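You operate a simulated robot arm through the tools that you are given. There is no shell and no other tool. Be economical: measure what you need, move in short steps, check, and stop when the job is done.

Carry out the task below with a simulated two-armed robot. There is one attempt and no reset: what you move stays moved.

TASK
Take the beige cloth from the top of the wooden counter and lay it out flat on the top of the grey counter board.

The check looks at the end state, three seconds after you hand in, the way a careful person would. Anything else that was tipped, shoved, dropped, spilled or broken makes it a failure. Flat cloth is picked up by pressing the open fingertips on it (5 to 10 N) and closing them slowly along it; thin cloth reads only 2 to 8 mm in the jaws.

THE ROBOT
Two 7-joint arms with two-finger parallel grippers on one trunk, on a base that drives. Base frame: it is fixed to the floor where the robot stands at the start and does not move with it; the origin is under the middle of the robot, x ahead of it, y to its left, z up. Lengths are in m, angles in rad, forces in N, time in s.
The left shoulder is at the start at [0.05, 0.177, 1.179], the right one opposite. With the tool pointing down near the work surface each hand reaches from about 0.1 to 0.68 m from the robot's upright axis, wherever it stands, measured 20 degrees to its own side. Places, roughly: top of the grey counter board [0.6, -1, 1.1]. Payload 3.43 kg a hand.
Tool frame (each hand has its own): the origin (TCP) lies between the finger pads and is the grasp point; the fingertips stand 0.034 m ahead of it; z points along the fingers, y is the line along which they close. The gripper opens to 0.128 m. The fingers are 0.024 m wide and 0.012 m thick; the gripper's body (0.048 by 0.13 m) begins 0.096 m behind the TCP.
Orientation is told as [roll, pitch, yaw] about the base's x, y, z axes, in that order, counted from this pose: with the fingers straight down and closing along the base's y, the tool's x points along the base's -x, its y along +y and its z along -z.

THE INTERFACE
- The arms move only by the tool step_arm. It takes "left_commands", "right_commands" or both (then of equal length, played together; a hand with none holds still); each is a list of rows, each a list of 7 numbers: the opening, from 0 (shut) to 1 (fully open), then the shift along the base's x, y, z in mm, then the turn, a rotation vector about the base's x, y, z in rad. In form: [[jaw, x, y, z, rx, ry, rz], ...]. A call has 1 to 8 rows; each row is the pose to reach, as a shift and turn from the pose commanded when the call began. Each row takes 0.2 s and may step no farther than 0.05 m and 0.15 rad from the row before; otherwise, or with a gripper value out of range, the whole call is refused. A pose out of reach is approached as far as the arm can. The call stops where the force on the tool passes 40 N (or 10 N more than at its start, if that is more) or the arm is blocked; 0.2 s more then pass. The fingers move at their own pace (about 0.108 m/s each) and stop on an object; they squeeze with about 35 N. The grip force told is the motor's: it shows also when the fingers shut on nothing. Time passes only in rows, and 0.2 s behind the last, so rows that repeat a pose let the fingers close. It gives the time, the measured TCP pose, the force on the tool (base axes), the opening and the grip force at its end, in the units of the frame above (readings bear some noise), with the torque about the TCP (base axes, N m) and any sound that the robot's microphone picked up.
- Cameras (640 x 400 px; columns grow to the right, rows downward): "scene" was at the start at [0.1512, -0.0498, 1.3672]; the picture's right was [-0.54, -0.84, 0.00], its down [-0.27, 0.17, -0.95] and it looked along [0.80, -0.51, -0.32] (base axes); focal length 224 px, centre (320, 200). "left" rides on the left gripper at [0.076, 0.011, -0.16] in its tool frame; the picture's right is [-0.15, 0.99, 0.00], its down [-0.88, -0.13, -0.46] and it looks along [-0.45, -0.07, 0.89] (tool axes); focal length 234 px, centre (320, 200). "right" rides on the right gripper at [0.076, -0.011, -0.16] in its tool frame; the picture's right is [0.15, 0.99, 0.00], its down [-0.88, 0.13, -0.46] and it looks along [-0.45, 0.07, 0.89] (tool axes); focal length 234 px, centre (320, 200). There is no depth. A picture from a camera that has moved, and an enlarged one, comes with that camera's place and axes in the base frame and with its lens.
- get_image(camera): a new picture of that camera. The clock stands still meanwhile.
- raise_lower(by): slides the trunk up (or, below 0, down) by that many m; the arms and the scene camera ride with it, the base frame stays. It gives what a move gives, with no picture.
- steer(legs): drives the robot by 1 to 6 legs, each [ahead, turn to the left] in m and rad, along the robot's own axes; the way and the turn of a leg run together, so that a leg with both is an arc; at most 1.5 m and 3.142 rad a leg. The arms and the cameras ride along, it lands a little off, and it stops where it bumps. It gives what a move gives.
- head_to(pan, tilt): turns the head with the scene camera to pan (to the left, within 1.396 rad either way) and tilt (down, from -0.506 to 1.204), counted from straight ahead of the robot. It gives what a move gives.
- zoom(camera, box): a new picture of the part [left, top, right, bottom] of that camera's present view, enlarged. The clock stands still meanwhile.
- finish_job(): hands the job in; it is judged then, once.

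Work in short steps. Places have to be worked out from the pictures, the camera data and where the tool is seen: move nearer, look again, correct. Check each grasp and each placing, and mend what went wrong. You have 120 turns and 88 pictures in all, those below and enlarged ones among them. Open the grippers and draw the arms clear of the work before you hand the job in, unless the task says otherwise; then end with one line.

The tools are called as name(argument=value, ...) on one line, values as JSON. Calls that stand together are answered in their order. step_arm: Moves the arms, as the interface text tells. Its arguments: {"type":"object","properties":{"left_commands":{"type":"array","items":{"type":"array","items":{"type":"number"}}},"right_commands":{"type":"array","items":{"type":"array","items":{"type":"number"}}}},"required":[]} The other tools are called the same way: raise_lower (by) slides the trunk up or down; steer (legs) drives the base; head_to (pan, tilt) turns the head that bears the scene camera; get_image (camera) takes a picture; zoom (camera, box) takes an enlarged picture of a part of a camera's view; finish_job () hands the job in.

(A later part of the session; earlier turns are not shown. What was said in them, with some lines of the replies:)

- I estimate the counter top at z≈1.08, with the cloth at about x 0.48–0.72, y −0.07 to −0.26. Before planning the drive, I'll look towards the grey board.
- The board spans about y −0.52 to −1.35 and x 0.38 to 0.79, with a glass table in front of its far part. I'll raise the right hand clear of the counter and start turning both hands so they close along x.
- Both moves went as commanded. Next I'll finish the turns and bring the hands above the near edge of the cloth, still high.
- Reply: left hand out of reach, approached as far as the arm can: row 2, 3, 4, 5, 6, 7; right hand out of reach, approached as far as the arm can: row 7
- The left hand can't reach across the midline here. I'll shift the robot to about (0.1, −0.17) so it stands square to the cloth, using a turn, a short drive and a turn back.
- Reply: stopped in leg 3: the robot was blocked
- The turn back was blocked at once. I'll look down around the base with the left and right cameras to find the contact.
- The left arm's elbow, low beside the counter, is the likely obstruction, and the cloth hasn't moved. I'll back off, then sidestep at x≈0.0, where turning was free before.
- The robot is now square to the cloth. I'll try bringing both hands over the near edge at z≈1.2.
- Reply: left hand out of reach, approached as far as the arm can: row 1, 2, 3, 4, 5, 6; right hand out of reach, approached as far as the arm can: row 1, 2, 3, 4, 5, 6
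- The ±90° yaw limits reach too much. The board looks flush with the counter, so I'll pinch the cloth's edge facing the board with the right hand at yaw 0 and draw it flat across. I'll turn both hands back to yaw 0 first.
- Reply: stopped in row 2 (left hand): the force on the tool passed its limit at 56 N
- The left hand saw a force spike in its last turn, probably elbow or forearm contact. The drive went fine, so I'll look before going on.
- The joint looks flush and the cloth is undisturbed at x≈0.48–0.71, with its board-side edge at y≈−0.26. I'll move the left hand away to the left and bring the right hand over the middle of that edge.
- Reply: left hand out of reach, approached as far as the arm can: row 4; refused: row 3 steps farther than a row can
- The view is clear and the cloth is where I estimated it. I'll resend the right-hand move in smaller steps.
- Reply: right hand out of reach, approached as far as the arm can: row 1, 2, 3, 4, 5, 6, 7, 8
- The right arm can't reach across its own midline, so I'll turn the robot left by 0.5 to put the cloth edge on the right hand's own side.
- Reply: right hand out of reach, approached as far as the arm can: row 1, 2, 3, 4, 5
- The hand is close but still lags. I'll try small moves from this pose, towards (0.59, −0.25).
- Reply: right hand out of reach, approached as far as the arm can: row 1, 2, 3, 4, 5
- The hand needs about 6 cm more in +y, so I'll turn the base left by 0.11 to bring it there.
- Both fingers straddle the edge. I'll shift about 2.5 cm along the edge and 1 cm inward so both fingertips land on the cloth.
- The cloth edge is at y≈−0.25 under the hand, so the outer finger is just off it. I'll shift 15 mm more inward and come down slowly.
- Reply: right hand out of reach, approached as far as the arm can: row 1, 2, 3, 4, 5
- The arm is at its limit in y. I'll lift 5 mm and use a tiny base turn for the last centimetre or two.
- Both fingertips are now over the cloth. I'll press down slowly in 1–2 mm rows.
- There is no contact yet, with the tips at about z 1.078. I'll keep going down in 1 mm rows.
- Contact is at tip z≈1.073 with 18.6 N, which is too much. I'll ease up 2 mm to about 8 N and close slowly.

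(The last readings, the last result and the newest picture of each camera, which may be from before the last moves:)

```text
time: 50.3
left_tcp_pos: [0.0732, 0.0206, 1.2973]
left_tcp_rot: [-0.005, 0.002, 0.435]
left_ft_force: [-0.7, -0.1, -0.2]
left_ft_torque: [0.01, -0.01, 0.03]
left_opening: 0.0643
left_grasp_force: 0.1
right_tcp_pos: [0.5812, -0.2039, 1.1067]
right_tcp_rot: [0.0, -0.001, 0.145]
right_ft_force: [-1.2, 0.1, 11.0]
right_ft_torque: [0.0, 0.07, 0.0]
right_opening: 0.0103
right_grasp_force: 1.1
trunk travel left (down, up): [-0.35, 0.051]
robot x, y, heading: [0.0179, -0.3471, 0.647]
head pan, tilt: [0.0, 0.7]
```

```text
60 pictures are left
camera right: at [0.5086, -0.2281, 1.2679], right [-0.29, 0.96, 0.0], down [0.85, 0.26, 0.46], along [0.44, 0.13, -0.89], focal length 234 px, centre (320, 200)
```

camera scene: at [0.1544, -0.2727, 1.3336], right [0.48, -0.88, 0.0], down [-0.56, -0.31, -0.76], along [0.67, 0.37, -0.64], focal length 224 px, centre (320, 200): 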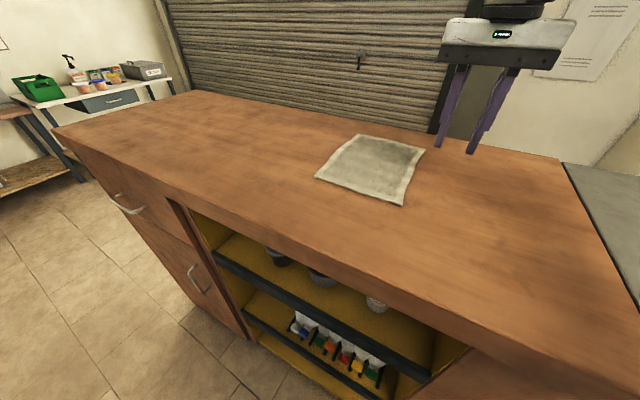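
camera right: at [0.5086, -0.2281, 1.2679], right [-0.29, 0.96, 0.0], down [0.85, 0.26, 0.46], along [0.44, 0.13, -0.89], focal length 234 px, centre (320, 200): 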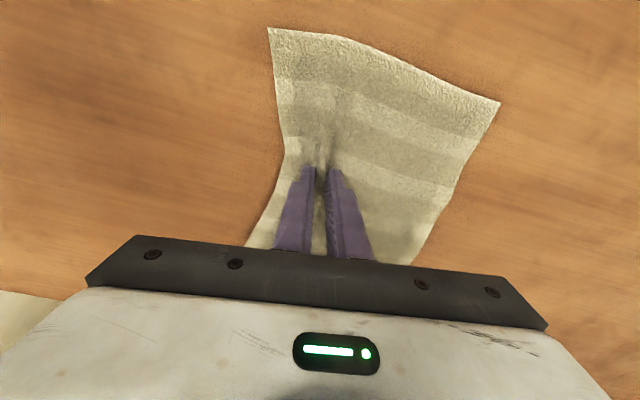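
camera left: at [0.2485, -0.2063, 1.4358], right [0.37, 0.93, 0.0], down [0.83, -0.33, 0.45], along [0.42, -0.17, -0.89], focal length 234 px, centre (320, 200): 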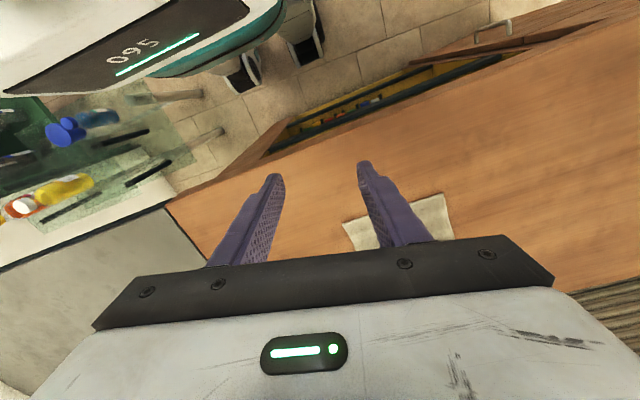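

The cloth has gathered between the fingers nicely. I'll close fully, then lift slightly to check the hold.

step_arm(right_commands=[[0.04, 0, 0, 0, 0, 0, 0], [0.0, 0, 0, 0, 0, 0, 0], [0.0, 0, 0, 0, 0, 0, 0], [0.0, 0, 0, 4, 0, 0, 0], [0.0, 0, 0, 8, 0, 0, 0], [0.0, 0, 0, 12, 0, 0, 0]])

get_image(camera="right")

get_image(camera="scene")

```text
time: 51.7
left_tcp_pos: [0.0739, 0.0212, 1.2975]
left_tcp_rot: [-0.005, 0.002, 0.434]
left_ft_force: [0.1, 0.5, 0.2]
left_ft_torque: [-0.03, -0.03, -0.03]
left_opening: 0.064
left_grasp_force: 0.1
right_tcp_pos: [0.5836, -0.2038, 1.1176]
right_tcp_rot: [0.0, -0.001, 0.146]
right_ft_force: [0.1, 0.0, -0.4]
right_ft_torque: [0.0, -0.02, -0.01]
right_opening: 0.0047
right_grasp_force: 35.2
trunk travel left (down, up): [-0.35, 0.051]
robot x, y, heading: [0.0185, -0.3437, 0.651]
head pan, tilt: [0.0, 0.7]
```

```text
59 pictures are left
camera right: at [0.5103, -0.2277, 1.2786], right [-0.29, 0.96, 0.0], down [0.85, 0.26, 0.46], along [0.44, 0.13, -0.89], focal length 234 px, centre (320, 200)
```

right: 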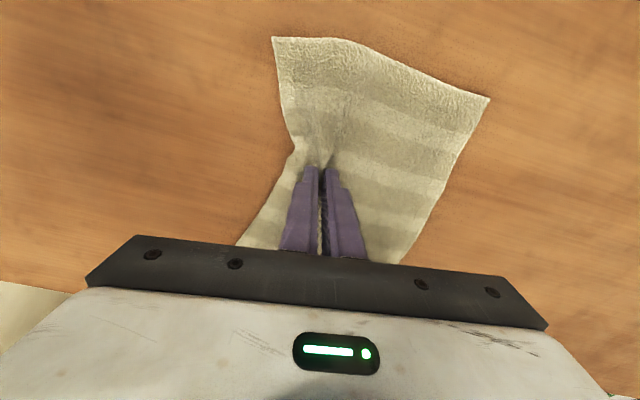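

```text
58 pictures are left
camera scene: at [0.1422, -0.2538, 1.3336], right [0.6, -0.8, 0.0], down [-0.51, -0.39, -0.76], along [0.61, 0.46, -0.64], focal length 224 px, centre (320, 200)
```

scene: 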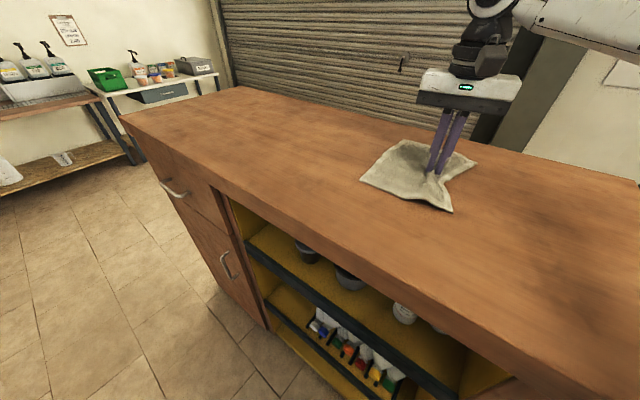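

The grasp holds, with 4.7 mm in the jaws and 35 N. Keeping the tips about 1 cm above the surface, I'll draw the cloth towards the board by turning the base right in small legs.

steer(legs=[[0, -0.08], [0, -0.08], [0, -0.08], [0, -0.08], [0, -0.08]])

get_image(camera="scene")

get_image(camera="right")

```text
time: 54.5
left_tcp_pos: [0.2132, -0.0308, 1.2981]
left_tcp_rot: [-0.005, 0.006, 0.031]
left_ft_force: [-0.2, -0.5, 0.1]
left_ft_torque: [0.02, 0.01, 0.01]
left_opening: 0.0638
left_grasp_force: 0.0
right_tcp_pos: [0.5952, -0.4393, 1.1182]
right_tcp_rot: [0.003, 0.001, -0.259]
right_ft_force: [0.1, -0.8, 0.7]
right_ft_torque: [0.02, 0.01, 0.02]
right_opening: 0.0043
right_grasp_force: 34.6
trunk travel left (down, up): [-0.35, 0.051]
robot x, y, heading: [0.0147, -0.347, 0.251]
head pan, tilt: [0.0, 0.7]
```

```text
57 pictures are left
camera scene: at [0.1693, -0.3105, 1.3336], right [0.24, -0.97, 0.0], down [-0.62, -0.16, -0.76], along [0.74, 0.19, -0.64], focal length 224 px, centre (320, 200)
```

scene: 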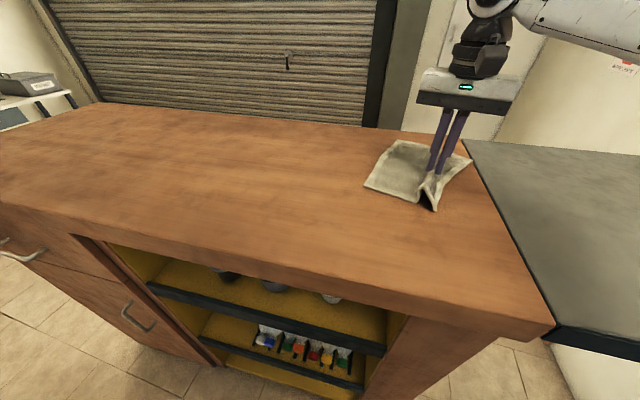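

```text
56 pictures are left
camera right: at [0.5187, -0.4319, 1.2787], right [0.11, 0.99, 0.0], down [0.89, -0.1, 0.46], along [0.45, -0.05, -0.89], focal length 234 px, centre (320, 200)
```

right: 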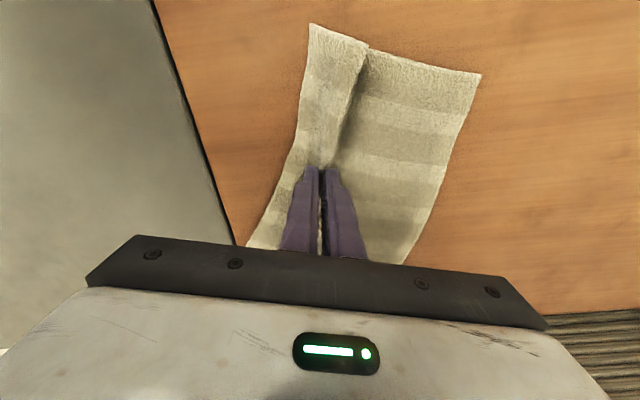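

The cloth follows well, with a short lip in front of the pinch. I'll lift 10 mm more for the joint and keep turning.

step_arm(right_commands=[[0.0, 0, 0, 5, 0, 0, 0], [0.0, 0, 0, 12, 0, 0, 0]])

steer(legs=[[0, -0.08], [0, -0.08], [0, -0.08], [0, -0.08], [0, -0.08]])

get_image(camera="scene")

get_image(camera="right")

```text
time: 55.1
left_tcp_pos: [0.2144, -0.0311, 1.2987]
left_tcp_rot: [-0.004, 0.002, 0.031]
left_ft_force: [0.0, 0.3, 0.0]
left_ft_torque: [0.0, -0.03, 0.01]
left_opening: 0.064
left_grasp_force: 0.1
right_tcp_pos: [0.5924, -0.4406, 1.1301]
right_tcp_rot: [0.002, 0.0, -0.259]
right_ft_force: [-0.4, -0.1, -0.6]
right_ft_torque: [0.01, 0.01, 0.01]
right_opening: 0.0044
right_grasp_force: 35.1
trunk travel left (down, up): [-0.35, 0.051]
robot x, y, heading: [0.0166, -0.3484, 0.248]
head pan, tilt: [0.0, 0.7]
```

```text
time: 57.9
left_tcp_pos: [0.322, -0.1336, 1.2969]
left_tcp_rot: [-0.005, 0.004, -0.372]
left_ft_force: [0.3, -0.3, -0.1]
left_ft_torque: [0.03, -0.01, 0.02]
left_opening: 0.064
left_grasp_force: 0.0
right_tcp_pos: [0.5126, -0.6585, 1.1305]
right_tcp_rot: [0.003, 0.001, -0.658]
right_ft_force: [0.4, -0.5, -0.6]
right_ft_torque: [0.03, 0.0, 0.04]
right_opening: 0.0047
right_grasp_force: 35.1
trunk travel left (down, up): [-0.35, 0.051]
robot x, y, heading: [0.0141, -0.3499, -0.153]
head pan, tilt: [0.0, 0.7]
```

```text
55 pictures are left
camera scene: at [0.1719, -0.3722, 1.3336], right [-0.15, -0.99, 0.0], down [-0.64, 0.1, -0.76], along [0.76, -0.12, -0.64], focal length 224 px, centre (320, 200)
```

scene: 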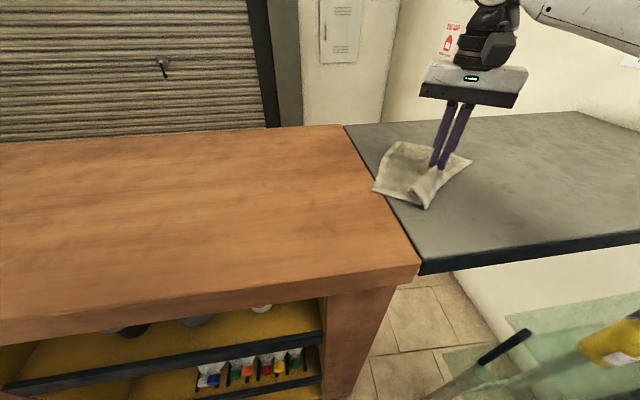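

```text
54 pictures are left
camera right: at [0.4443, -0.6231, 1.2901], right [0.49, 0.87, 0.0], down [0.78, -0.44, 0.46], along [0.4, -0.22, -0.89], focal length 234 px, centre (320, 200)
```

right: 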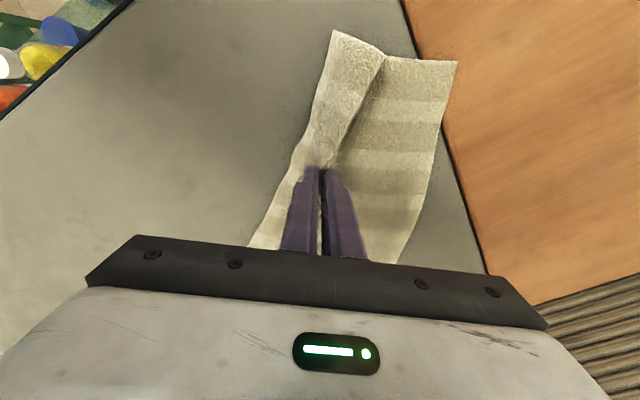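

The cloth is nearly all on the board. I'll pull it another 12 cm deeper with the arm.

step_arm(right_commands=[[0.0, 5, -20, -3, 0, 0, 0], [0.0, 10, -40, -5, 0, 0, 0], [0.0, 14, -60, -8, 0, 0, 0], [0.0, 18, -80, -10, 0, 0, 0], [0.0, 22, -100, -10, 0, 0, 0], [0.0, 26, -115, -10, 0, 0, 0]])

get_image(camera="scene")

get_image(camera="right")

```text
time: 59.3
left_tcp_pos: [0.3231, -0.1327, 1.2978]
left_tcp_rot: [-0.005, 0.003, -0.372]
left_ft_force: [0.2, 0.8, -0.4]
left_ft_torque: [0.03, -0.02, 0.02]
left_opening: 0.0637
left_grasp_force: 0.0
right_tcp_pos: [0.5356, -0.7733, 1.1192]
right_tcp_rot: [0.003, 0.0, -0.657]
right_ft_force: [-0.1, 0.9, -0.1]
right_ft_torque: [0.0, 0.0, 0.02]
right_opening: 0.0043
right_grasp_force: 35.0
trunk travel left (down, up): [-0.35, 0.051]
robot x, y, heading: [0.0144, -0.3452, -0.152]
head pan, tilt: [0.0, 0.7]
```

```text
53 pictures are left
camera scene: at [0.1721, -0.3717, 1.3336], right [-0.15, -0.99, 0.0], down [-0.64, 0.1, -0.76], along [0.76, -0.12, -0.64], focal length 224 px, centre (320, 200)
```

scene: 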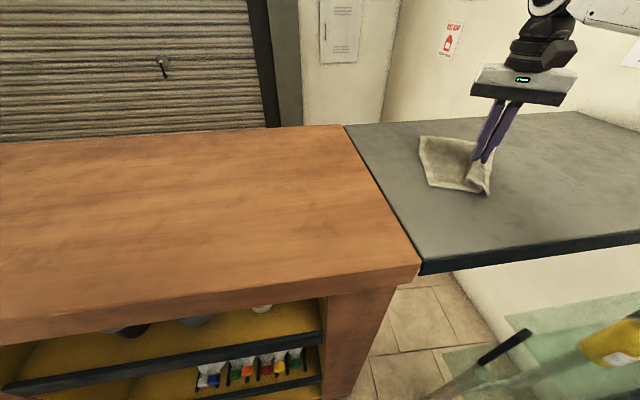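

```text
52 pictures are left
camera right: at [0.4694, -0.7379, 1.2798], right [0.49, 0.87, 0.0], down [0.78, -0.44, 0.46], along [0.4, -0.22, -0.89], focal length 234 px, centre (320, 200)
```

right: 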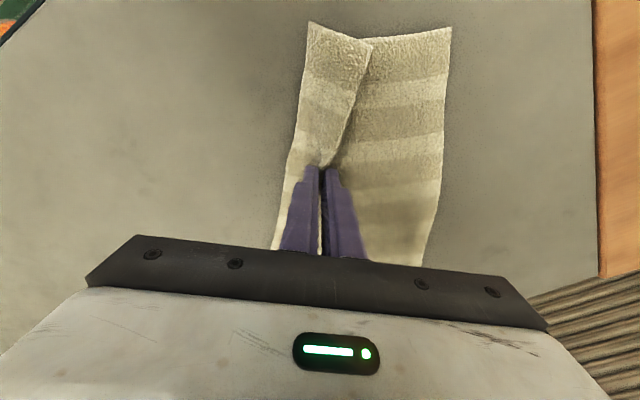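

The cloth lies wholly on the board, with a pleat at the pinch. I'll reverse the pinch: press down lightly and open slowly so the fingers spread the pleat.

step_arm(right_commands=[[0.0, 0, 0, -5, 0, 0, 0], [0.0, 0, 0, -9, 0, 0, 0], [0.0, 0, 0, -11, 0, 0, 0], [0.0, 0, 0, -12, 0, 0, 0], [0.0, 0, 0, -13, 0, 0, 0]])

```text
time: 60.5
left_tcp_pos: [0.3212, -0.1329, 1.2976]
left_tcp_rot: [-0.004, 0.002, -0.37]
left_ft_force: [-0.7, -0.8, -0.7]
left_ft_torque: [0.0, 0.02, -0.01]
left_opening: 0.0641
left_grasp_force: 0.0
right_tcp_pos: [0.5368, -0.7709, 1.1083]
right_tcp_rot: [0.004, -0.002, -0.658]
right_ft_force: [0.9, 1.5, 8.2]
right_ft_torque: [0.06, 0.01, 0.05]
right_opening: 0.0044
right_grasp_force: 34.9
trunk travel left (down, up): [-0.35, 0.051]
robot x, y, heading: [0.0176, -0.35, -0.163]
head pan, tilt: [0.0, 0.7]
```

Contact is at 8 N, so the board is level with the counter. I'll open slowly while pressed.

step_arm(right_commands=[[0.05, 0, 0, 0, 0, 0, 0], [0.1, 0, 0, 0, 0, 0, 0], [0.15, 0, 0, 0, 0, 0, 0], [0.2, 0, 0, 0, 0, 0, 0], [0.25, 0, 0, 0, 0, 0, 0], [0.3, 0, 0, 0, 0, 0, 0], [0.35, 0, 0, 0, 0, 0, 0], [0.4, 0, 0, 0, 0, 0, 0]])

get_image(camera="right")

zoom(camera="scene", box=[380, 60, 600, 220])

```text
time: 62.3
left_tcp_pos: [0.3221, -0.1336, 1.2981]
left_tcp_rot: [-0.005, 0.002, -0.371]
left_ft_force: [0.2, 0.4, 0.1]
left_ft_torque: [0.01, -0.01, 0.03]
left_opening: 0.0639
left_grasp_force: 0.1
right_tcp_pos: [0.5371, -0.7716, 1.1064]
right_tcp_rot: [0.002, -0.002, -0.658]
right_ft_force: [0.3, 0.7, 2.6]
right_ft_torque: [0.0, 0.01, 0.04]
right_opening: 0.0502
right_grasp_force: 0.1
trunk travel left (down, up): [-0.35, 0.051]
robot x, y, heading: [0.0191, -0.3477, -0.156]
head pan, tilt: [0.0, 0.7]
```

```text
51 pictures are left
camera right: at [0.4702, -0.7372, 1.2681], right [0.49, 0.87, 0.0], down [0.78, -0.44, 0.46], along [0.4, -0.22, -0.89], focal length 234 px, centre (320, 200)
```

right: 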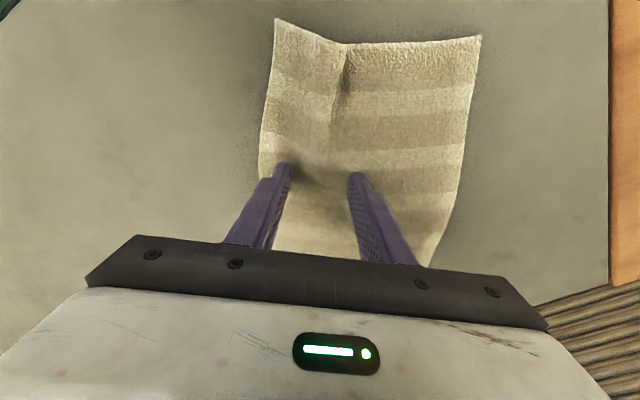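

```text
2.50 times, centred on (490, 140) of scene
camera zoom: at [0.1717, -0.3712, 1.3336], right [-0.15, -0.99, 0.0], down [-0.64, 0.1, -0.77], along [0.76, -0.12, -0.64], focal length 560 px, centre (-105, 350)
```

zoom: 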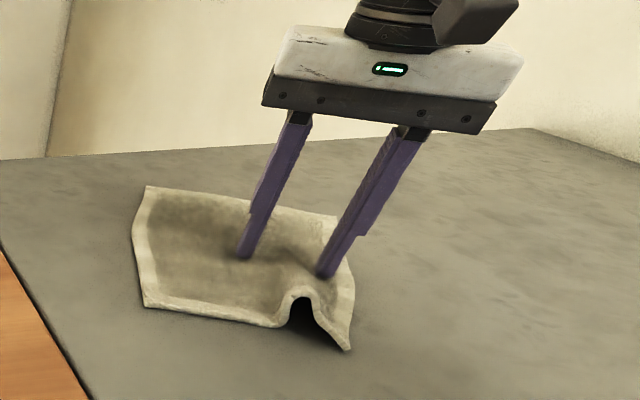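

The spread worked: it is flat between the fingers, and a ridge remains only towards the near edge. I'll lift and check the whole cloth.

step_arm(right_commands=[[0.45, 0, 0, -1, 0, 0, 0], [0.5, 0, 0, -1, 0, 0, 0], [0.5, 0, 0, 10, 0, 0, 0], [0.5, 0, 0, 40, 0, 0, 0], [0.5, 0, 0, 80, 0, 0, 0]])

get_image(camera="right")

zoom(camera="scene", box=[380, 60, 600, 220])

```text
time: 63.5
left_tcp_pos: [0.3216, -0.1331, 1.2984]
left_tcp_rot: [-0.005, 0.002, -0.372]
left_ft_force: [0.1, -0.8, -0.1]
left_ft_torque: [-0.01, 0.01, -0.01]
left_opening: 0.0639
left_grasp_force: 0.1
right_tcp_pos: [0.5178, -0.7735, 1.1849]
right_tcp_rot: [0.003, -0.003, -0.659]
right_ft_force: [-0.9, -0.3, -0.2]
right_ft_torque: [-0.02, -0.01, -0.01]
right_opening: 0.0639
right_grasp_force: 0.2
right hand out of reach, approached as far as the arm can: row 4, 5
trunk travel left (down, up): [-0.35, 0.051]
robot x, y, heading: [0.0158, -0.3532, -0.157]
head pan, tilt: [0.0, 0.7]
```

```text
49 pictures are left
camera right: at [0.4509, -0.7362, 1.3458], right [0.49, 0.87, 0.0], down [0.77, -0.44, 0.46], along [0.4, -0.22, -0.89], focal length 234 px, centre (320, 200)
```

right: 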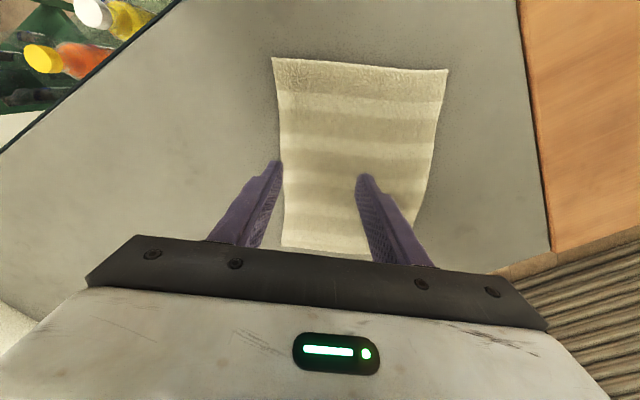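

```text
2.50 times, centred on (490, 140) of scene
camera zoom: at [0.171, -0.3711, 1.3337], right [-0.15, -0.99, 0.0], down [-0.64, 0.1, -0.77], along [0.76, -0.12, -0.64], focal length 560 px, centre (-105, 350)
```

zoom: 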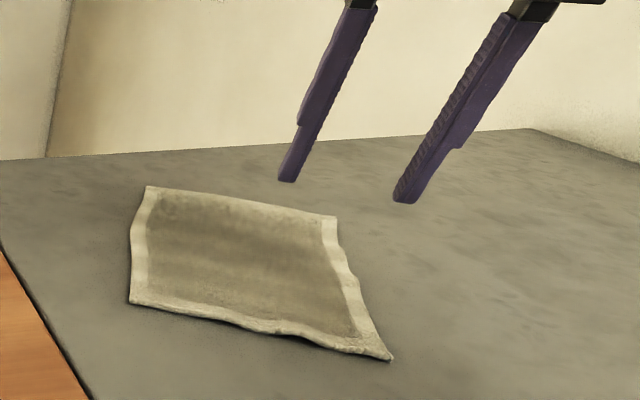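

The cloth relaxed flat, entirely on the board. I'll draw the right hand up and back, then take a last look.

step_arm(right_commands=[[0.5, -20, 10, 15, 0, 0, 0], [0.5, -50, 30, 35, 0, 0, 0], [0.5, -80, 50, 60, 0, 0, 0], [0.5, -110, 70, 80, 0, 0, 0], [0.5, -140, 90, 100, 0, 0, 0]])

head_to(pan=-0.5, tilt=0.6)

get_image(camera="scene")

get_image(camera="right")

```text
time: 64.7
left_tcp_pos: [0.3205, -0.1325, 1.2983]
left_tcp_rot: [-0.007, 0.001, -0.372]
left_ft_force: [-0.4, -0.6, 0.1]
left_ft_torque: [0.01, -0.04, 0.0]
left_opening: 0.0641
left_grasp_force: 0.0
right_tcp_pos: [0.3789, -0.6831, 1.2832]
right_tcp_rot: [0.002, -0.001, -0.66]
right_ft_force: [-1.1, 0.5, -0.3]
right_ft_torque: [-0.01, -0.01, 0.01]
right_opening: 0.0639
right_grasp_force: 0.1
trunk travel left (down, up): [-0.35, 0.051]
robot x, y, heading: [0.0145, -0.35, -0.149]
head pan, tilt: [0.0, 0.7]
```

```text
time: 65.6
left_tcp_pos: [0.3216, -0.1339, 1.299]
left_tcp_rot: [-0.005, 0.004, -0.371]
left_ft_force: [0.2, -0.3, 0.4]
left_ft_torque: [0.01, 0.02, 0.01]
left_opening: 0.0641
left_grasp_force: 0.1
right_tcp_pos: [0.3801, -0.687, 1.2835]
right_tcp_rot: [0.001, 0.001, -0.659]
right_ft_force: [-0.3, 0.8, -0.9]
right_ft_torque: [0.0, 0.01, 0.0]
right_opening: 0.0639
right_grasp_force: 0.0
trunk travel left (down, up): [-0.35, 0.051]
robot x, y, heading: [0.0166, -0.3476, -0.158]
head pan, tilt: [-0.499, 0.6]
```

```text
47 pictures are left
camera scene: at [0.1582, -0.4121, 1.3422], right [-0.61, -0.79, 0.0], down [-0.45, 0.34, -0.82], along [0.66, -0.5, -0.57], focal length 224 px, centre (320, 200)
```

scene: 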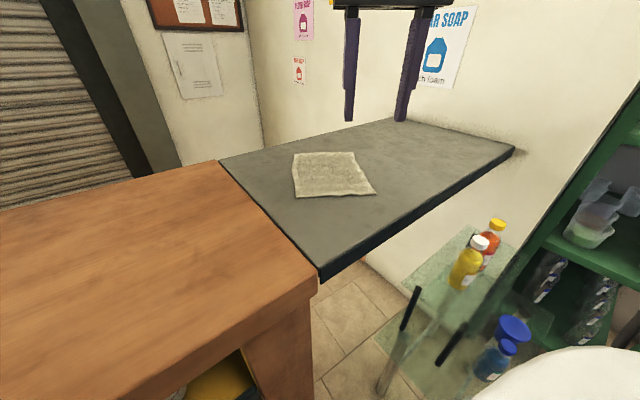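

```text
46 pictures are left
camera right: at [0.3134, -0.6496, 1.4444], right [0.49, 0.87, 0.0], down [0.78, -0.44, 0.46], along [0.4, -0.22, -0.89], focal length 234 px, centre (320, 200)
```

right: 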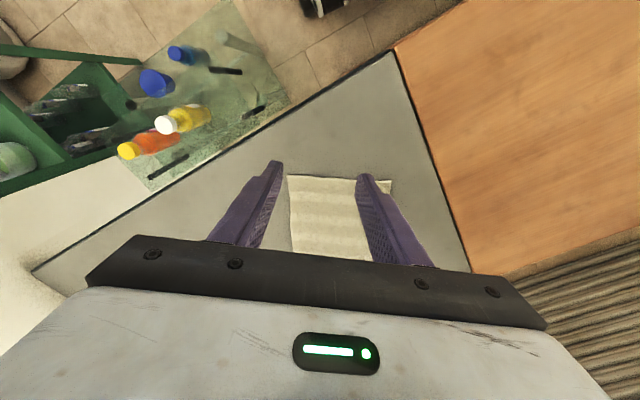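

The cloth lies flat and wholly on the grey board, the bottles still stand, and both grippers are open and clear. I'm handing in now.

finish_job()

```text
The job is handed in.
```

The beige cloth is laid out flat on top of the grey counter board, both grippers are open and clear, and I saw nothing else moved or tipped.
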